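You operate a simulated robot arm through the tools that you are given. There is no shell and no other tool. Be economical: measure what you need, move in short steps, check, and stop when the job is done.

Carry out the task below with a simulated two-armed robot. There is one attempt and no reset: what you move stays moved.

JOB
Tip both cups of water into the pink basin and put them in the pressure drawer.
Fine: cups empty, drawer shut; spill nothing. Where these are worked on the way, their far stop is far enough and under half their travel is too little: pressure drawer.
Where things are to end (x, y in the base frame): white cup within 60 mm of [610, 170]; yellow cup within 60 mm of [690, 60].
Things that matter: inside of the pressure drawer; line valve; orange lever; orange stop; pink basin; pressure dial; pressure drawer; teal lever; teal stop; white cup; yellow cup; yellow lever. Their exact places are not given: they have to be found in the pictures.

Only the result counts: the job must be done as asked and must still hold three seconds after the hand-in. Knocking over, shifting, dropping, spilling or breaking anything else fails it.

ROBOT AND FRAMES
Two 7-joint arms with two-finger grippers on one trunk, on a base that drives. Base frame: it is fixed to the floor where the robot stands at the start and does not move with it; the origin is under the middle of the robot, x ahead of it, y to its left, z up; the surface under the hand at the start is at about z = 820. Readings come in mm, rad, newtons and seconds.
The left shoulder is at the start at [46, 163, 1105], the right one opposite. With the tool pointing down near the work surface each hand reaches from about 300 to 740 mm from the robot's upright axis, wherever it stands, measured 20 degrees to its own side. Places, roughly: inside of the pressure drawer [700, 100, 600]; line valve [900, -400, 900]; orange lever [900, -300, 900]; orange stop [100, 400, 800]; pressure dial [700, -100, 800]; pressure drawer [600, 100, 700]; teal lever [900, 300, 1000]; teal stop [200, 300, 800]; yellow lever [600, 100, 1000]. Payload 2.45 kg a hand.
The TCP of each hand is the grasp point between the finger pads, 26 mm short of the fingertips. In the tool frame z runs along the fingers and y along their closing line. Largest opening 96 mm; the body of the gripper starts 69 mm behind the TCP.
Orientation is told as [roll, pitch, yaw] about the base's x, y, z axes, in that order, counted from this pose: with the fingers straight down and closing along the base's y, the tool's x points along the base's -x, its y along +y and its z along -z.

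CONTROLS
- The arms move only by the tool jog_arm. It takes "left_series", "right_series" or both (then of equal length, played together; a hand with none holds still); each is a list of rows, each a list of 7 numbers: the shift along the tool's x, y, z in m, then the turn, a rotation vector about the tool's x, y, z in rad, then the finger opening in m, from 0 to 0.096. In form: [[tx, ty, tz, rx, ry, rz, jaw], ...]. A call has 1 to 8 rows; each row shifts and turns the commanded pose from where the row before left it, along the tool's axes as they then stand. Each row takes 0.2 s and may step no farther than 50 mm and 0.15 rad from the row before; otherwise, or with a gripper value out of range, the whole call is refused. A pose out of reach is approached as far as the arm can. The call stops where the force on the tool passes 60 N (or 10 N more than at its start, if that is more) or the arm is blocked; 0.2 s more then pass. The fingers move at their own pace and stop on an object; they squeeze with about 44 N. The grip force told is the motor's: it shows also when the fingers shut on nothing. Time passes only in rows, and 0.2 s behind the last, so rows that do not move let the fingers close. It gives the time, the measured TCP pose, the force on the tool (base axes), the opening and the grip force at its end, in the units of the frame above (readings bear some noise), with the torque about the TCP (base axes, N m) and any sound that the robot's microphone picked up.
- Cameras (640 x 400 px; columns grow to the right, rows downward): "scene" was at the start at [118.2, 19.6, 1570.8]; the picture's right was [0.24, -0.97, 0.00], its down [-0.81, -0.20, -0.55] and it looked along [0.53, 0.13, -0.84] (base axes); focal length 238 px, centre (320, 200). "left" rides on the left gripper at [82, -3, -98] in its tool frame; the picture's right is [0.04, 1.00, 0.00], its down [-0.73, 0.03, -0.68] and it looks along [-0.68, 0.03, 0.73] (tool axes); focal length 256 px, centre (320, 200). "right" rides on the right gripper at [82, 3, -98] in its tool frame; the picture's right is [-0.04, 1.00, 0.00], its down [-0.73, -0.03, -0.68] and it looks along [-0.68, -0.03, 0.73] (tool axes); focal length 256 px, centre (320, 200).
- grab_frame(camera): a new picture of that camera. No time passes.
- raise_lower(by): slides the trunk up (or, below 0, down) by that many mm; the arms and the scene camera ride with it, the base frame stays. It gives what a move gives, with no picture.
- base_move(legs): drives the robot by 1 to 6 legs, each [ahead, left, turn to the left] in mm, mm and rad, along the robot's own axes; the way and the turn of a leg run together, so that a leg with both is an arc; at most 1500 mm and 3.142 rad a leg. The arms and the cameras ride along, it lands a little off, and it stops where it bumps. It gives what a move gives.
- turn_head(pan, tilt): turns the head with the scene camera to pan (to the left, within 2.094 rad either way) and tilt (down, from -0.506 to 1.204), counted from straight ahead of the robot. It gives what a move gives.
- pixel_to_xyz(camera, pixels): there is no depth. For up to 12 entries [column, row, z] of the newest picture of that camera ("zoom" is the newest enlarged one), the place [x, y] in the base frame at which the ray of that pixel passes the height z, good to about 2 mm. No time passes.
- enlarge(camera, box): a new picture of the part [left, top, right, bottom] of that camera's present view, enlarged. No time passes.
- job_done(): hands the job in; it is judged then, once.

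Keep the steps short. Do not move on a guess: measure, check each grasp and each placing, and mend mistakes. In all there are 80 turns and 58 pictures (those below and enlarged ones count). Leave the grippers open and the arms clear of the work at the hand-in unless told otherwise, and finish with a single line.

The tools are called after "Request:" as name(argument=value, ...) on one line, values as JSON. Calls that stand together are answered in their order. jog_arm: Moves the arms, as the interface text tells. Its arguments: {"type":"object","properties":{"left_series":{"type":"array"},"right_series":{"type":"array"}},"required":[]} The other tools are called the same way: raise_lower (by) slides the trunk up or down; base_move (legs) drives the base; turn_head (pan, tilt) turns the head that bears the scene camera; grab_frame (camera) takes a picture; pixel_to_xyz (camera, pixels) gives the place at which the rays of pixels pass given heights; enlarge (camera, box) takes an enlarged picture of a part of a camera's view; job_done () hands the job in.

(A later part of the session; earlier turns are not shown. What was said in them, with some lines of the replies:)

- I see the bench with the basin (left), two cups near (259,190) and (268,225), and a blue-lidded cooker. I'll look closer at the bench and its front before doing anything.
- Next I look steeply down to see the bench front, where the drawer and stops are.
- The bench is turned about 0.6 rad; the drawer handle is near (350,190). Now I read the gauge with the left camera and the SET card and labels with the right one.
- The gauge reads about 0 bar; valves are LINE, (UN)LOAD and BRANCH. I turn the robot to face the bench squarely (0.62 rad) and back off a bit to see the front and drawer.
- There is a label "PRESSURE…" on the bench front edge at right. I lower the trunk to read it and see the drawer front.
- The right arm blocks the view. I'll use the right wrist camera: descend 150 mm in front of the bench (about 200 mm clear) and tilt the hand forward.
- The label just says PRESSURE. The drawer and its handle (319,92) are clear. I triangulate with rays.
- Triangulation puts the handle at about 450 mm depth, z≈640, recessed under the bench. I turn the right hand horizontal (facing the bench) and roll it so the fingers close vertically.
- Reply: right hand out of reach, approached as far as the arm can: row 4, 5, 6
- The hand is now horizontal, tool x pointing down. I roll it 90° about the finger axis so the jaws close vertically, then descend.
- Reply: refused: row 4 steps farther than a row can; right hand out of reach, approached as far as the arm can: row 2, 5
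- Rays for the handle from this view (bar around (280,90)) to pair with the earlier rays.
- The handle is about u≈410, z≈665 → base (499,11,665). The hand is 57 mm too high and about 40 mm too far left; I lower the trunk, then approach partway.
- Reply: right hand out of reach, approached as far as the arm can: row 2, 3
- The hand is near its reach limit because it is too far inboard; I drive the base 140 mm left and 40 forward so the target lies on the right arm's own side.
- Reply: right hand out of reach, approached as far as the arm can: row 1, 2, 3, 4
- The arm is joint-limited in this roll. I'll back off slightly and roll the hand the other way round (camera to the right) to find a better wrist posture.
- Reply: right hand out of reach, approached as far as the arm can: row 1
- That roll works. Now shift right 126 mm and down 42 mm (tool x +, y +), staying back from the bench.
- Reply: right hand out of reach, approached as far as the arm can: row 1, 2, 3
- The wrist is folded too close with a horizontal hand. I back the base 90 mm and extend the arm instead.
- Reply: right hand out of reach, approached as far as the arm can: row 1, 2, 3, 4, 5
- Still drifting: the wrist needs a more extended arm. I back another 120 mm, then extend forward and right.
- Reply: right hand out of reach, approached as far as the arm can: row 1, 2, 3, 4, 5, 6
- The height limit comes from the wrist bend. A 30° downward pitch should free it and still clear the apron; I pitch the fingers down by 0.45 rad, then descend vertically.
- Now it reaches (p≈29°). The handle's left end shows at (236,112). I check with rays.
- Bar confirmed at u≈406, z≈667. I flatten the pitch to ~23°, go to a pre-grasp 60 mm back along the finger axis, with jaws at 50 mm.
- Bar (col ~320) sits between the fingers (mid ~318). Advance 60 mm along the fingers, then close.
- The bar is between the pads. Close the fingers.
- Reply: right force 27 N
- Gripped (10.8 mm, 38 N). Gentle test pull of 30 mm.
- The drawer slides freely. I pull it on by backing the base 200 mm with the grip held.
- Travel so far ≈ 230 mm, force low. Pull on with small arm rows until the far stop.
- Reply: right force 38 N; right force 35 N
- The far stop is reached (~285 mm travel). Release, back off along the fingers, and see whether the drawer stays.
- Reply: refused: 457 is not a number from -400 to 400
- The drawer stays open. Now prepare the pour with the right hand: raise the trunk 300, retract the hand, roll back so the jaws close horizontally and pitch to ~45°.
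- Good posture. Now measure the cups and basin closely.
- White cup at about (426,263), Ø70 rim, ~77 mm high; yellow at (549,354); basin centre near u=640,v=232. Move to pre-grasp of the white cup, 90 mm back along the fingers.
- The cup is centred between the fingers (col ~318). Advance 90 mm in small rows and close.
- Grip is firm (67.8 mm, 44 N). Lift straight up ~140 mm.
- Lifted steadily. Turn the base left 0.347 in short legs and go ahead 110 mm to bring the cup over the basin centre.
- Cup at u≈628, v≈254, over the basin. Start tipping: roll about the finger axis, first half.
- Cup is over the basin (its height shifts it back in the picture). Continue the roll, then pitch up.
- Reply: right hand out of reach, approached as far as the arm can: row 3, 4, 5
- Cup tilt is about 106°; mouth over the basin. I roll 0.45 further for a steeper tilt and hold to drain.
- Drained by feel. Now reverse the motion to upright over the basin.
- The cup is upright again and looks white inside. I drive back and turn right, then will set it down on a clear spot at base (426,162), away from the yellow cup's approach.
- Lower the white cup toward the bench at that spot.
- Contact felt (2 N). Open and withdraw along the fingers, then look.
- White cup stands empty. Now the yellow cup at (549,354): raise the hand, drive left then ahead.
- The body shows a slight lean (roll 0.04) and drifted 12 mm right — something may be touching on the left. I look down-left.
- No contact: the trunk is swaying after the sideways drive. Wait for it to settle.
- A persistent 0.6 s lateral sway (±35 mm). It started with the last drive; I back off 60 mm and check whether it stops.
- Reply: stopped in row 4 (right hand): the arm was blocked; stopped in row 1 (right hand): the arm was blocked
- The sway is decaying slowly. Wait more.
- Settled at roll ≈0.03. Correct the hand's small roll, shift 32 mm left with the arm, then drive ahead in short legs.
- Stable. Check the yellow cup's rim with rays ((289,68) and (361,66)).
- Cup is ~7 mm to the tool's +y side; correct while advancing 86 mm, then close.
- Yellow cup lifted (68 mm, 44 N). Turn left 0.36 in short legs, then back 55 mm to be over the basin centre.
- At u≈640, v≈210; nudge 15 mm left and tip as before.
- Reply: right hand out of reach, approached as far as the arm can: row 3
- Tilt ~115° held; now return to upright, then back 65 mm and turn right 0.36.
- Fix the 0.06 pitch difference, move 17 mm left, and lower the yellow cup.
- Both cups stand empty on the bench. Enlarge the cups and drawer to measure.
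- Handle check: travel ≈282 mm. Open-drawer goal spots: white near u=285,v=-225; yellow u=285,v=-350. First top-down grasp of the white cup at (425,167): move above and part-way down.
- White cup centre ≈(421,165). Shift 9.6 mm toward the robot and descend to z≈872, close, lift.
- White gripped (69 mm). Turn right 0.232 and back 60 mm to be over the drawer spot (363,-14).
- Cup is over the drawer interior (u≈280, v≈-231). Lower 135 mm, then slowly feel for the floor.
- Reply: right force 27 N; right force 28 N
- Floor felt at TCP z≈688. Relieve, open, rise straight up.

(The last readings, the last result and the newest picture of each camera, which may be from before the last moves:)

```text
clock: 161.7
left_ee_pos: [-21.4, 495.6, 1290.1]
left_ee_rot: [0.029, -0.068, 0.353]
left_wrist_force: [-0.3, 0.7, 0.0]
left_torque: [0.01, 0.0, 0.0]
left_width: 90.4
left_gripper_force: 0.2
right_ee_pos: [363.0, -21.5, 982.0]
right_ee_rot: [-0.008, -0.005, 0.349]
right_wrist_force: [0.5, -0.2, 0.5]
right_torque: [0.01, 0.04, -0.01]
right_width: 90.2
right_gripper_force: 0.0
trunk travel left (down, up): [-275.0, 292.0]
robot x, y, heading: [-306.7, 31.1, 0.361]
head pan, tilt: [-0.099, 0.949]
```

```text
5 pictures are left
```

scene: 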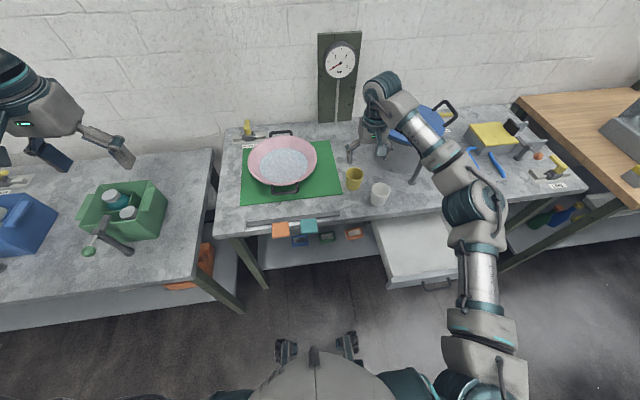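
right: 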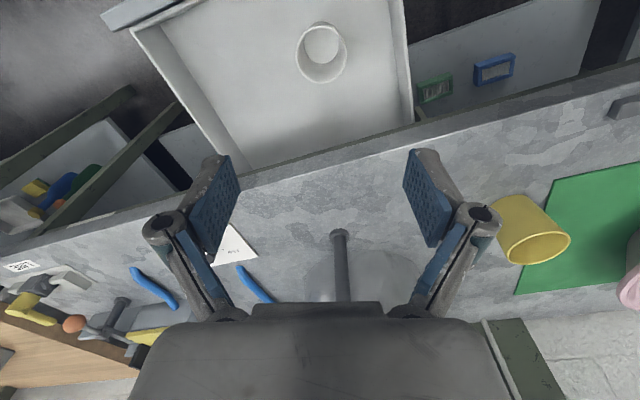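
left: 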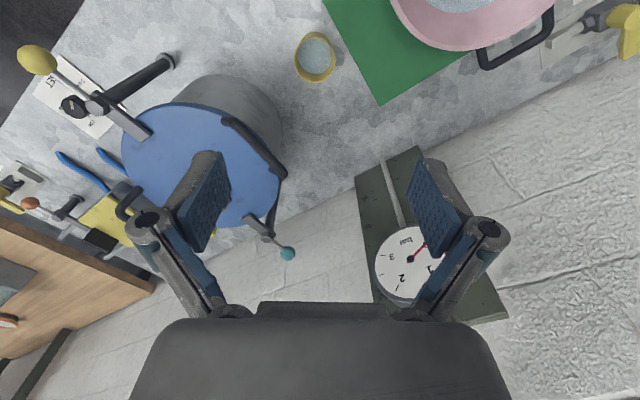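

White cup stands in the drawer. Now to the yellow cup: turn left 0.33, ahead 135 mm, keeping the hand at z≈980.

Request:
base_move(legs=[[0, 0, 0.11], [0, 0, 0.11], [0, 0, 0.11], [70, 0, 0], [65, 0, 0]])

Request:
jog_arm(right_series=[[0, 0, 0, 0, 0, 0, 0.096], [0, 0, 0, 0, 0, 0, 0.096], [0, 0, 0, 0, 0, 0, 0.096]])

Request:
grab_frame(camera="right")

Request:
pixel_to_xyz(camera="right", pixels=[[320, 95, 896], [280, 95, 896], [360, 95, 896]])

```text
clock: 164.9
left_ee_pos: [-90.3, 642.5, 1292.3]
left_ee_rot: [0.029, -0.072, 0.682]
left_wrist_force: [0.1, -0.3, 0.0]
left_torque: [0.0, -0.01, -0.02]
left_width: 90.3
left_gripper_force: 0.3
right_ee_pos: [441.1, 278.6, 983.4]
right_ee_rot: [-0.006, -0.006, 0.681]
right_wrist_force: [0.3, -0.3, -0.9]
right_torque: [-0.01, 0.0, 0.0]
right_width: 90.0
right_gripper_force: 0.0
trunk travel left (down, up): [-275.0, 292.0]
robot x, y, heading: [-211.1, 108.8, 0.689]
head pan, tilt: [-0.099, 0.949]
```

```text
clock: 165.7
left_ee_pos: [-87.9, 644.5, 1291.4]
left_ee_rot: [0.028, -0.069, 0.683]
left_wrist_force: [0.1, -0.7, -0.4]
left_torque: [0.0, 0.01, -0.01]
left_width: 89.8
left_gripper_force: 0.0
right_ee_pos: [442.6, 279.4, 982.6]
right_ee_rot: [-0.007, -0.005, 0.681]
right_wrist_force: [0.1, -0.1, -0.4]
right_torque: [-0.02, -0.03, -0.01]
right_width: 96.0
right_gripper_force: 0.1
trunk travel left (down, up): [-275.0, 292.0]
robot x, y, heading: [-208.4, 107.5, 0.688]
head pan, tilt: [-0.099, 0.949]
```

```text
4 pictures are left
```

right: 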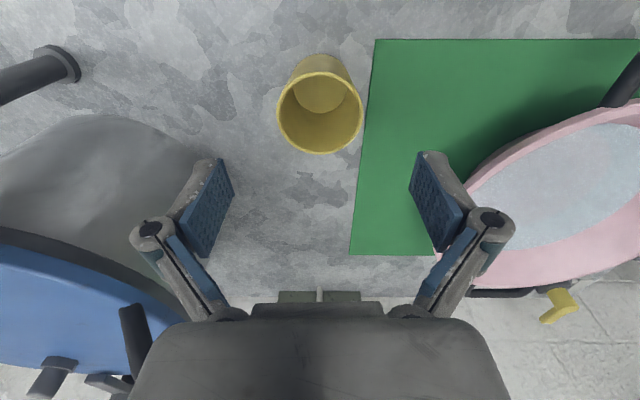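

```text
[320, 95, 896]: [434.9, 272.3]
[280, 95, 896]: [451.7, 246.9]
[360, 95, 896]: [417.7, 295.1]
```

Rim centre (320,112) → cup at ≈(448,283). Nudge 6 mm ahead, descend 110 mm, close, lift.

Request:
jog_arm(right_series=[[-0.0065, 0, 0.02, 0, 0, 0, 0.096], [0, 0, 0.03, 0, 0, 0, 0.096], [0, 0, 0.03, 0, 0, 0, 0.096], [0, 0, 0.03, 0, 0, 0, 0.096], [0, 0, 0, 0, 0, 0, 0.075], [0, 0, 0, 0, 0, 0, 0.055], [0, 0, 0, 0, 0, 0, 0.04], [0, 0, 0, 0, 0, 0, 0.04]])

Request:
jog_arm(right_series=[[0, 0, -0.01, 0, 0, 0, 0.04], [0, 0, -0.04, 0, 0, 0, 0.04], [0, 0, -0.04, 0, 0, 0, 0.04], [0, 0, -0.04, 0, 0, 0, 0.04]])

```text
clock: 167.5
left_ee_pos: [-90.6, 643.3, 1292.8]
left_ee_rot: [0.03, -0.072, 0.683]
left_wrist_force: [-0.2, -0.3, 0.0]
left_torque: [0.0, 0.01, -0.01]
left_width: 89.9
left_gripper_force: 0.2
right_ee_pos: [447.4, 284.2, 873.8]
right_ee_rot: [-0.007, -0.007, 0.679]
right_wrist_force: [0.3, 0.4, -0.1]
right_torque: [0.01, 0.0, 0.0]
right_width: 69.8
right_gripper_force: 43.6
trunk travel left (down, up): [-275.0, 292.0]
robot x, y, heading: [-211.5, 109.5, 0.692]
head pan, tilt: [-0.099, 0.949]
```

```text
clock: 168.5
left_ee_pos: [-92.4, 644.2, 1292.4]
left_ee_rot: [0.029, -0.071, 0.683]
left_wrist_force: [-0.4, -1.3, 0.3]
left_torque: [0.05, -0.05, -0.01]
left_width: 89.8
left_gripper_force: 0.0
right_ee_pos: [448.3, 286.5, 1005.9]
right_ee_rot: [-0.007, -0.006, 0.678]
right_wrist_force: [0.3, -0.2, 0.1]
right_torque: [-0.02, 0.01, 0.01]
right_width: 70.2
right_gripper_force: 44.1
trunk travel left (down, up): [-275.0, 292.0]
robot x, y, heading: [-209.3, 108.2, 0.695]
head pan, tilt: [-0.099, 0.949]
```

Yellow gripped (70 mm). Drive back 120 (to clear the pot), turn right 0.50, ahead 79 → over the drawer's right half.

Request:
base_move(legs=[[-120, 0, 0], [0, 0, -0.17], [0, 0, -0.17], [0, 0, -0.16], [79, 0, 0]])

Request:
jog_arm(right_series=[[0, 0, 0, 0, 0, 0, 0.04], [0, 0, 0, 0, 0, 0, 0.04], [0, 0, 0, 0, 0, 0, 0.04]])

Request:
raise_lower(by=-150)

Request:
grab_frame(camera="right")

```text
clock: 172.4
left_ee_pos: [136.4, 455.9, 1293.5]
left_ee_rot: [0.033, -0.071, 0.181]
left_wrist_force: [-0.1, 0.0, 0.3]
left_torque: [0.0, 0.04, 0.01]
left_width: 90.1
left_gripper_force: 0.1
right_ee_pos: [436.8, -117.0, 1004.1]
right_ee_rot: [0.0, -0.007, 0.178]
right_wrist_force: [-0.2, -0.2, -0.5]
right_torque: [0.02, 0.04, 0.05]
right_width: 70.0
right_gripper_force: 44.0
trunk travel left (down, up): [-275.0, 292.0]
robot x, y, heading: [-221.6, 45.4, 0.189]
head pan, tilt: [-0.099, 0.949]
```

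```text
clock: 173.2
left_ee_pos: [134.1, 457.1, 1294.4]
left_ee_rot: [0.029, -0.074, 0.184]
left_wrist_force: [0.1, 0.9, -0.1]
left_torque: [-0.04, 0.03, 0.01]
left_width: 89.7
left_gripper_force: 0.1
right_ee_pos: [435.1, -114.1, 1005.9]
right_ee_rot: [-0.006, -0.008, 0.177]
right_wrist_force: [0.2, 0.6, -0.2]
right_torque: [0.0, -0.01, -0.02]
right_width: 70.1
right_gripper_force: 44.1
trunk travel left (down, up): [-275.0, 292.0]
robot x, y, heading: [-223.7, 43.2, 0.192]
head pan, tilt: [-0.099, 0.949]
```

```text
clock: 175.0
left_ee_pos: [132.7, 457.8, 1144.9]
left_ee_rot: [0.031, -0.077, 0.184]
left_wrist_force: [-0.4, 0.8, 0.9]
left_torque: [0.01, -0.02, 0.0]
left_width: 90.0
left_gripper_force: 0.0
right_ee_pos: [434.8, -114.9, 857.7]
right_ee_rot: [-0.004, -0.012, 0.178]
right_wrist_force: [-1.3, 0.1, -0.3]
right_torque: [0.01, 0.0, 0.02]
right_width: 70.0
right_gripper_force: 43.7
trunk travel left (down, up): [-125.0, 442.0]
robot x, y, heading: [-224.2, 46.9, 0.196]
head pan, tilt: [-0.099, 0.949]
```

```text
3 pictures are left
```

right: 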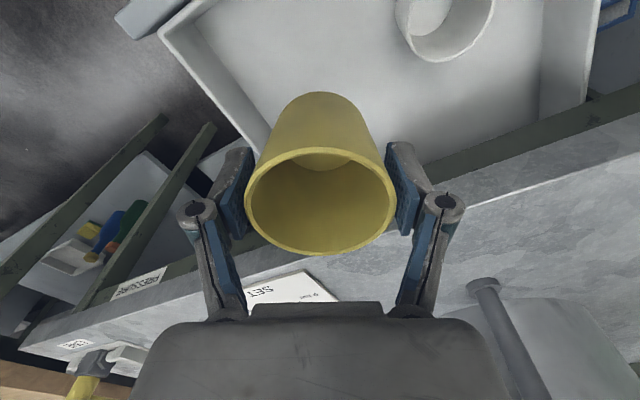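

At u≈284, v≈-349, near the right wall; shift 10 mm left and lower to ~10 mm above the floor.

Request:
jog_arm(right_series=[[0, 0.01, 0.02, 0, 0, 0, 0.04], [0, 0, 0.04, 0, 0, 0, 0.04], [0, 0, 0.04, 0, 0, 0, 0.04], [0, 0, 0.04, 0, 0, 0, 0.04], [0, 0, 0.015, 0, 0, 0, 0.04], [0, 0, 0.005, 0, 0, 0, 0.04]])

Request:
jog_arm(right_series=[[0, 0, 0.003, 0, 0, 0, 0.04]])

Request:
jog_arm(right_series=[[0, 0, 0.003, 0, 0, 0, 0.04]])

```text
clock: 176.4
left_ee_pos: [132.6, 458.6, 1144.2]
left_ee_rot: [0.029, -0.072, 0.183]
left_wrist_force: [0.3, -1.0, 0.4]
left_torque: [0.0, -0.02, 0.01]
left_width: 90.0
left_gripper_force: 0.0
right_ee_pos: [435.0, -104.0, 696.1]
right_ee_rot: [-0.006, -0.008, 0.178]
right_wrist_force: [-0.2, 0.0, -0.8]
right_torque: [0.01, 0.02, -0.02]
right_width: 70.1
right_gripper_force: 43.9
trunk travel left (down, up): [-125.0, 442.0]
robot x, y, heading: [-223.4, 45.2, 0.198]
head pan, tilt: [-0.099, 0.949]
```

```text
clock: 176.8
left_ee_pos: [134.0, 457.5, 1144.8]
left_ee_rot: [0.029, -0.074, 0.184]
left_wrist_force: [0.3, 0.2, 0.0]
left_torque: [0.01, 0.03, 0.0]
left_width: 90.1
left_gripper_force: 0.1
right_ee_pos: [434.9, -104.0, 692.1]
right_ee_rot: [-0.005, -0.008, 0.177]
right_wrist_force: [0.2, -0.5, 0.1]
right_torque: [-0.02, -0.01, -0.02]
right_width: 70.0
right_gripper_force: 44.0
trunk travel left (down, up): [-125.0, 442.0]
robot x, y, heading: [-225.3, 46.1, 0.191]
head pan, tilt: [-0.099, 0.949]
```

```text
clock: 177.2
left_ee_pos: [132.5, 457.8, 1144.4]
left_ee_rot: [0.029, -0.073, 0.184]
left_wrist_force: [-0.4, -0.2, -0.1]
left_torque: [0.0, 0.0, -0.01]
left_width: 89.8
left_gripper_force: 0.1
right_ee_pos: [435.3, -103.0, 691.3]
right_ee_rot: [-0.007, -0.007, 0.178]
right_wrist_force: [0.3, 0.2, -0.3]
right_torque: [0.03, -0.04, 0.02]
right_width: 70.1
right_gripper_force: 44.5
trunk travel left (down, up): [-125.0, 442.0]
robot x, y, heading: [-223.3, 46.4, 0.194]
head pan, tilt: [-0.099, 0.949]
```

Request:
jog_arm(right_series=[[0, 0, 0.002, 0, 0, 0, 0.04]])

Request:
jog_arm(right_series=[[0, 0, 0.002, 0, 0, 0, 0.04]])

```text
clock: 177.6
left_ee_pos: [133.7, 458.8, 1144.4]
left_ee_rot: [0.029, -0.074, 0.184]
left_wrist_force: [-0.3, 0.1, 0.6]
left_torque: [0.0, -0.01, -0.01]
left_width: 90.3
left_gripper_force: 0.1
right_ee_pos: [435.4, -105.4, 688.7]
right_ee_rot: [-0.004, -0.011, 0.179]
right_wrist_force: [-0.1, 0.7, 3.8]
right_torque: [0.0, 0.08, -0.02]
right_width: 70.2
right_gripper_force: 44.3
trunk travel left (down, up): [-125.0, 442.0]
robot x, y, heading: [-223.4, 44.6, 0.188]
head pan, tilt: [-0.099, 0.949]
```

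```text
clock: 178.0
left_ee_pos: [132.5, 457.6, 1144.4]
left_ee_rot: [0.029, -0.074, 0.183]
left_wrist_force: [0.2, -0.4, 1.1]
left_torque: [-0.02, 0.01, 0.03]
left_width: 90.0
left_gripper_force: 0.0
right_ee_pos: [433.8, -104.3, 689.1]
right_ee_rot: [-0.004, -0.012, 0.178]
right_wrist_force: [2.8, -1.2, 10.6]
right_torque: [-0.02, 0.13, 0.0]
right_width: 70.9
right_gripper_force: 44.1
trunk travel left (down, up): [-125.0, 442.0]
robot x, y, heading: [-223.0, 48.4, 0.191]
head pan, tilt: [-0.099, 0.949]
5 turns are left
```

Floor contact (10 N). Turns are short: release, rise, drive clear of the drawer to face it squarely, lower the trunk, then pitch the closed hand forward to push the drawer shut.

Request:
jog_arm(right_series=[[0, 0, -0.001, 0, 0, 0, 0.07], [0, 0, 0, 0, 0, 0, 0.082], [0, 0, 0, 0, 0, 0, 0.082], [0, 0, -0.02, 0, 0, 0, 0.082], [0, 0, -0.04, 0, 0, 0, 0.082], [0, 0, -0.045, 0, 0, 0, 0.082], [0, 0, -0.045, 0, 0, 0, 0.082]])

Request:
base_move(legs=[[-382, 0, 0], [0, -150, 0], [0, -150, 0], [0, -149, 0], [0, 0, 0.437]])

Request:
raise_lower(by=-105)

Request:
jog_arm(right_series=[[0, 0, 0, 0, -0.144, 0, 0.0], [0, 0, 0, 0, -0.144, 0, 0.0], [0, 0, 0, 0, -0.144, 0, 0.0], [0, 0, 0, 0, -0.144, 0, 0.0], [0, 0, 0, 0, -0.144, 0, 0.0], [0, 0, 0, 0, -0.144, 0, 0.0], [0, 0, 0, 0, -0.144, 0, 0.0], [0, 0, 0, 0, -0.142, 0, 0.0]])

Request:
jog_arm(right_series=[[0, 0, 0, 0, 0, 0, 0.0], [0, 0, 0, 0, 0, 0, 0.0], [0, 0, 0, 0, 0, 0, 0.0]])

Request:
grab_frame(camera="scene")

```text
clock: 179.6
left_ee_pos: [132.0, 459.3, 1144.4]
left_ee_rot: [0.028, -0.075, 0.181]
left_wrist_force: [0.2, -0.5, 0.4]
left_torque: [0.02, -0.02, -0.02]
left_width: 90.1
left_gripper_force: 0.0
right_ee_pos: [432.7, -105.3, 838.2]
right_ee_rot: [-0.007, -0.009, 0.179]
right_wrist_force: [0.2, 0.0, -0.7]
right_torque: [0.02, -0.05, 0.03]
right_width: 82.0
right_gripper_force: 0.0
trunk travel left (down, up): [-125.0, 442.0]
robot x, y, heading: [-220.0, 47.7, 0.196]
head pan, tilt: [-0.099, 0.949]
```

```text
clock: 186.2
left_ee_pos: [-358.6, 40.3, 1145.1]
left_ee_rot: [0.038, -0.072, 0.612]
left_wrist_force: [0.3, -0.1, -0.1]
left_torque: [-0.03, 0.0, -0.02]
left_width: 90.1
left_gripper_force: 0.2
right_ee_pos: [148.0, -344.8, 835.5]
right_ee_rot: [0.003, -0.007, 0.61]
right_wrist_force: [-0.6, -0.7, 0.3]
right_torque: [0.01, -0.05, -0.01]
right_width: 82.0
right_gripper_force: 0.0
trunk travel left (down, up): [-125.0, 442.0]
robot x, y, heading: [-519.8, -475.7, 0.629]
head pan, tilt: [-0.099, 0.949]
```

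```text
clock: 187.6
left_ee_pos: [-359.6, 27.3, 1046.6]
left_ee_rot: [0.047, -0.082, 0.608]
left_wrist_force: [0.8, -1.7, 0.8]
left_torque: [0.14, 0.04, -0.02]
left_width: 90.0
left_gripper_force: 0.1
right_ee_pos: [148.0, -356.0, 736.0]
right_ee_rot: [0.002, -0.016, 0.602]
right_wrist_force: [0.8, -2.2, 0.4]
right_torque: [0.16, 0.07, -0.02]
right_width: 81.7
right_gripper_force: 0.1
trunk travel left (down, up): [-20.0, 547.0]
robot x, y, heading: [-511.4, -482.5, 0.62]
head pan, tilt: [-0.099, 0.949]
```

```text
clock: 189.4
left_ee_pos: [-377.6, 57.9, 1035.3]
left_ee_rot: [0.016, -0.077, 0.614]
left_wrist_force: [0.1, 0.3, 0.4]
left_torque: [-0.04, -0.01, 0.0]
left_width: 90.1
left_gripper_force: 0.1
right_ee_pos: [133.9, -332.5, 739.2]
right_ee_rot: [-0.05, -1.167, 0.654]
right_wrist_force: [0.0, -0.6, -0.3]
right_torque: [0.01, -0.01, 0.01]
right_width: 0.0
right_gripper_force: 28.4
trunk travel left (down, up): [-20.0, 547.0]
robot x, y, heading: [-517.9, -478.2, 0.623]
head pan, tilt: [-0.099, 0.949]
```

```text
clock: 190.2
left_ee_pos: [-380.0, 59.8, 1035.0]
left_ee_rot: [0.013, -0.077, 0.614]
left_wrist_force: [0.4, -0.4, -0.4]
left_torque: [-0.01, -0.01, -0.01]
left_width: 90.3
left_gripper_force: 0.1
right_ee_pos: [132.1, -330.3, 740.9]
right_ee_rot: [-0.059, -1.165, 0.661]
right_wrist_force: [-0.5, -0.1, 0.2]
right_torque: [-0.05, 0.01, -0.02]
right_width: 0.0
right_gripper_force: 28.7
trunk travel left (down, up): [-20.0, 547.0]
robot x, y, heading: [-516.4, -474.4, 0.628]
head pan, tilt: [-0.099, 0.949]
```

```text
2 pictures are left
4 turns are left
```

scene: 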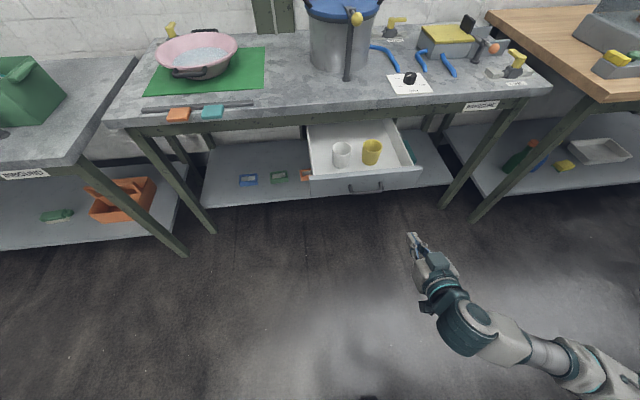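

Both cups stand in the drawer. Now bring the closed fingertips in front of the handle (u≈55, v≈-284, z≈676) and let the sway settle.

Request:
jog_arm(right_series=[[0, 0.0151, 0.0314, 0, 0, 0, 0.0], [0, 0.0151, 0.0314, 0, 0, 0, 0.0], [0, 0.0151, 0.0314, 0, 0, 0, 0.0], [0, 0.0151, 0.0314, 0, 0, 0, 0.0], [0.0012, 0.0151, 0.0314, 0, 0, 0, 0.0]])

Request:
jog_arm(left_series=[[0, 0, 0, 0, 0, 0, 0.09], [0, 0, 0, 0, 0, 0, 0.09], [0, 0, 0, 0, 0, 0, 0.09], [0, 0, 0, 0, 0, 0, 0.09], [0, 0, 0, 0, 0, 0, 0.09], [0, 0, 0, 0, 0, 0, 0.09], [0, 0, 0, 0, 0, 0, 0.09], [0, 0, 0, 0, 0, 0, 0.09]])

Request:
jog_arm(left_series=[[0, 0, 0, 0, 0, 0, 0.09], [0, 0, 0, 0, 0, 0, 0.09], [0, 0, 0, 0, 0, 0, 0.09], [0, 0, 0, 0, 0, 0, 0.09], [0, 0, 0, 0, 0, 0, 0.09], [0, 0, 0, 0, 0, 0, 0.09], [0, 0, 0, 0, 0, 0, 0.09], [0, 0, 0, 0, 0, 0, 0.09]])

Request:
jog_arm(left_series=[[0, 0, 0, 0, 0, 0, 0.09], [0, 0, 0, 0, 0, 0, 0.09], [0, 0, 0, 0, 0, 0, 0.09], [0, 0, 0, 0, 0, 0, 0.09], [0, 0, 0, 0, 0, 0, 0.09], [0, 0, 0, 0, 0, 0, 0.09], [0, 0, 0, 0, 0, 0, 0.09]])

Request:
jog_arm(left_series=[[0, 0, 0, 0, 0, 0, 0.09]])

```text
clock: 191.4
left_ee_pos: [-376.6, 56.0, 1035.6]
left_ee_rot: [0.017, -0.075, 0.613]
left_wrist_force: [0.4, 0.0, -0.1]
left_torque: [0.01, 0.02, 0.01]
left_width: 90.2
left_gripper_force: 0.0
right_ee_pos: [210.8, -191.6, 672.2]
right_ee_rot: [-0.047, -1.163, 0.649]
right_wrist_force: [0.8, -0.1, -0.7]
right_torque: [-0.01, -0.03, 0.0]
right_width: 0.0
right_gripper_force: 28.7
trunk travel left (down, up): [-20.0, 547.0]
robot x, y, heading: [-514.5, -480.6, 0.62]
head pan, tilt: [-0.099, 0.949]
```

```text
clock: 193.2
left_ee_pos: [-376.1, 52.9, 1036.4]
left_ee_rot: [0.018, -0.078, 0.615]
left_wrist_force: [-0.7, 0.2, 0.3]
left_torque: [0.03, 0.06, 0.0]
left_width: 90.2
left_gripper_force: 0.1
right_ee_pos: [211.8, -193.4, 672.6]
right_ee_rot: [-0.045, -1.164, 0.65]
right_wrist_force: [0.9, -0.2, -0.3]
right_torque: [0.04, 0.01, 0.03]
right_width: 0.2
right_gripper_force: 28.3
trunk travel left (down, up): [-20.0, 547.0]
robot x, y, heading: [-516.1, -474.5, 0.621]
head pan, tilt: [-0.099, 0.949]
```

```text
clock: 195.0
left_ee_pos: [-379.7, 58.2, 1035.9]
left_ee_rot: [0.014, -0.08, 0.614]
left_wrist_force: [0.3, 0.5, 1.0]
left_torque: [0.01, -0.03, 0.0]
left_width: 90.2
left_gripper_force: 0.0
right_ee_pos: [208.2, -188.9, 673.8]
right_ee_rot: [-0.055, -1.162, 0.66]
right_wrist_force: [-0.1, -0.4, -0.8]
right_torque: [-0.02, -0.01, -0.01]
right_width: 0.1
right_gripper_force: 28.4
trunk travel left (down, up): [-20.0, 547.0]
robot x, y, heading: [-518.9, -474.6, 0.625]
head pan, tilt: [-0.099, 0.949]
```

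```text
clock: 196.6
left_ee_pos: [-380.3, 59.1, 1035.5]
left_ee_rot: [0.014, -0.079, 0.615]
left_wrist_force: [0.5, 0.0, 0.1]
left_torque: [-0.01, 0.0, 0.0]
left_width: 89.9
left_gripper_force: 0.1
right_ee_pos: [208.9, -188.6, 675.8]
right_ee_rot: [-0.058, -1.164, 0.66]
right_wrist_force: [-0.2, -0.4, 0.6]
right_torque: [-0.01, -0.01, 0.01]
right_width: 0.0
right_gripper_force: 28.1
trunk travel left (down, up): [-20.0, 547.0]
robot x, y, heading: [-513.8, -474.3, 0.623]
head pan, tilt: [-0.099, 0.949]
```

```text
clock: 197.0
left_ee_pos: [-378.0, 59.1, 1035.8]
left_ee_rot: [0.015, -0.079, 0.615]
left_wrist_force: [0.2, 0.4, -0.8]
left_torque: [-0.02, 0.0, 0.01]
left_width: 90.1
left_gripper_force: 0.0
right_ee_pos: [208.0, -189.0, 675.3]
right_ee_rot: [-0.056, -1.162, 0.661]
right_wrist_force: [0.4, -0.1, 0.2]
right_torque: [0.01, 0.04, 0.0]
right_width: 0.4
right_gripper_force: 28.8
trunk travel left (down, up): [-20.0, 547.0]
robot x, y, heading: [-515.0, -478.5, 0.62]
head pan, tilt: [-0.099, 0.949]
3 turns are left
```

Settled at u≈57, v≈-275, z≈675, tip at handle height. Push: base ahead 290 mm, then force-limited arm rows to the closed stop; then look.

Request:
base_move(legs=[[60, 0, 0], [80, 0, 0], [80, 0, 0], [70, 0, 0]])

Request:
jog_arm(right_series=[[-0.0024, 0, 0.0055, 0, 0, 0, 0.0], [-0.0024, 0, 0.0055, 0, 0, 0, 0.0], [-0.0024, 0, 0.0055, 0, 0, 0, 0.0], [-0.0024, 0, 0.0055, 0, 0, 0, 0.0], [-0.0024, 0, 0.0055, 0, 0, 0, 0.0], [-0.0024, 0, 0.0055, 0, 0, 0, 0.0], [-0.0024, 0, 0.0055, 0, 0, 0, 0.0], [-0.0024, 0, 0.0055, 0, 0, 0, 0.0]])

Request:
grab_frame(camera="scene")

```text
clock: 199.9
left_ee_pos: [-142.2, 227.0, 1034.5]
left_ee_rot: [0.014, -0.075, 0.61]
left_wrist_force: [-0.5, -0.1, -0.3]
left_torque: [-0.06, 0.02, -0.01]
left_width: 90.1
left_gripper_force: 0.1
right_ee_pos: [445.0, -22.8, 673.1]
right_ee_rot: [-0.057, -1.161, 0.655]
right_wrist_force: [0.1, 0.5, 0.3]
right_torque: [0.04, -0.01, 0.04]
right_width: 0.1
right_gripper_force: 28.2
trunk travel left (down, up): [-20.0, 547.0]
robot x, y, heading: [-280.8, -308.1, 0.621]
head pan, tilt: [-0.099, 0.949]
```

```text
clock: 201.7
left_ee_pos: [-150.8, 220.3, 1039.8]
left_ee_rot: [0.015, -0.088, 0.61]
left_wrist_force: [0.2, -0.2, -0.2]
left_torque: [-0.01, 0.04, 0.0]
left_width: 89.9
left_gripper_force: 0.1
right_ee_pos: [472.3, -3.1, 679.8]
right_ee_rot: [-0.051, -1.165, 0.656]
right_wrist_force: [-8.2, -8.1, 5.9]
right_torque: [0.05, 0.05, 0.03]
right_width: 0.0
right_gripper_force: 28.7
trunk travel left (down, up): [-20.0, 547.0]
robot x, y, heading: [-281.2, -309.3, 0.618]
head pan, tilt: [-0.099, 0.949]
stopped in row 8 (right hand): the force on the tool passed its limit at 72 N (the readings are from after the stop); the commanded pose is now the measured one
```

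```text
1 pictures are left
2 turns are left
```

scene: 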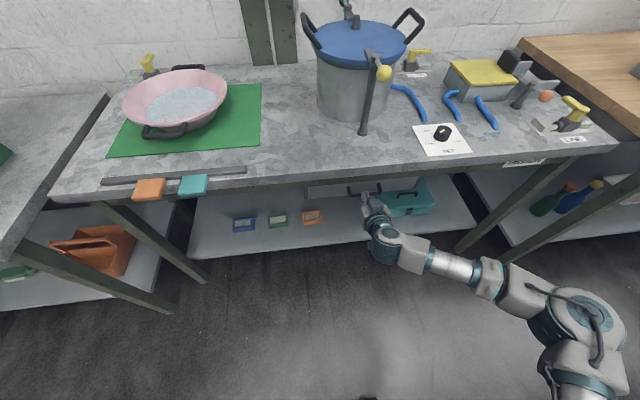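

The push ended at the stop (72 N, tip at u≈404, matching the closed handle); the drawer looks shut. Retreat straight back, open the gripper, and check once.

Request:
jog_arm(right_series=[[0.006, 0, -0.014, 0, 0, 0, 0.0], [0.012, 0, -0.028, 0, 0, 0, 0.0], [0.012, 0, -0.028, 0, 0, 0, 0.0]])

Request:
base_move(legs=[[-100, 0, 0], [-100, 0, 0]])

Request:
jog_arm(right_series=[[0, 0, 0, 0, 0, 0, 0.09], [0, 0, 0, 0, 0, 0, 0.09], [0, 0, 0, 0, 0, 0, 0.09], [0, 0, 0, 0, 0, 0, 0.09]])

Request:
grab_frame(camera="scene")

```text
clock: 202.5
left_ee_pos: [-152.9, 221.2, 1039.9]
left_ee_rot: [0.01, -0.088, 0.609]
left_wrist_force: [0.6, -0.1, 0.6]
left_torque: [-0.02, -0.02, -0.01]
left_width: 89.7
left_gripper_force: 0.0
right_ee_pos: [409.1, -46.4, 678.7]
right_ee_rot: [-0.058, -1.161, 0.66]
right_wrist_force: [-0.1, 0.7, -0.4]
right_torque: [0.04, -0.01, 0.03]
right_width: 0.0
right_gripper_force: 28.6
trunk travel left (down, up): [-20.0, 547.0]
robot x, y, heading: [-283.2, -310.0, 0.619]
head pan, tilt: [-0.099, 0.949]
```

```text
clock: 204.4
left_ee_pos: [-312.0, 103.6, 1040.3]
left_ee_rot: [0.015, -0.091, 0.611]
left_wrist_force: [-0.5, -0.7, -0.1]
left_torque: [0.01, -0.04, 0.03]
left_width: 90.1
left_gripper_force: 0.1
right_ee_pos: [247.1, -162.0, 679.2]
right_ee_rot: [-0.054, -1.163, 0.661]
right_wrist_force: [0.3, 0.0, 0.6]
right_torque: [-0.03, 0.01, -0.01]
right_width: 0.1
right_gripper_force: 28.1
trunk travel left (down, up): [-20.0, 547.0]
robot x, y, heading: [-439.8, -424.0, 0.615]
head pan, tilt: [-0.099, 0.949]
```

```text
clock: 205.4
left_ee_pos: [-316.1, 102.6, 1042.4]
left_ee_rot: [0.013, -0.093, 0.61]
left_wrist_force: [-0.4, 0.0, -0.2]
left_torque: [-0.04, -0.02, 0.02]
left_width: 90.1
left_gripper_force: 0.1
right_ee_pos: [246.6, -164.2, 682.5]
right_ee_rot: [-0.054, -1.165, 0.663]
right_wrist_force: [0.1, -0.3, 0.6]
right_torque: [0.01, 0.03, -0.01]
right_width: 90.0
right_gripper_force: 0.0
trunk travel left (down, up): [-20.0, 547.0]
robot x, y, heading: [-441.2, -422.7, 0.617]
head pan, tilt: [-0.099, 0.949]
```

```text
0 pictures are left
1 turns are left
```

scene: 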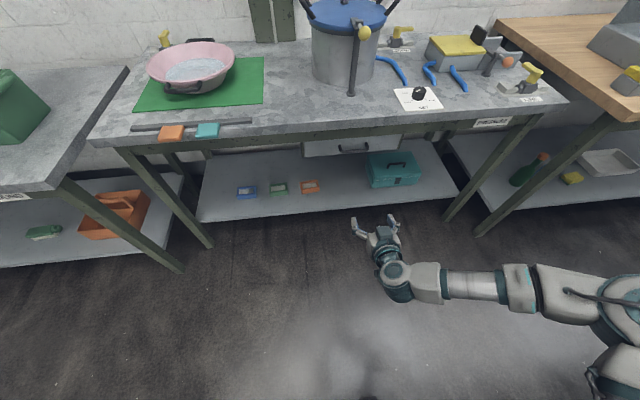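

The drawer is shut, the grippers are open, and the arms are clear, so I hand in.

Request:
job_done()

```text
The job is handed in.
```

Both cups were tipped into the pink basin and set upright in the pressure drawer, which is shut; I saw no spills, and by my readings each cup is about 30 mm from its target, though I could not see them once the drawer closed.
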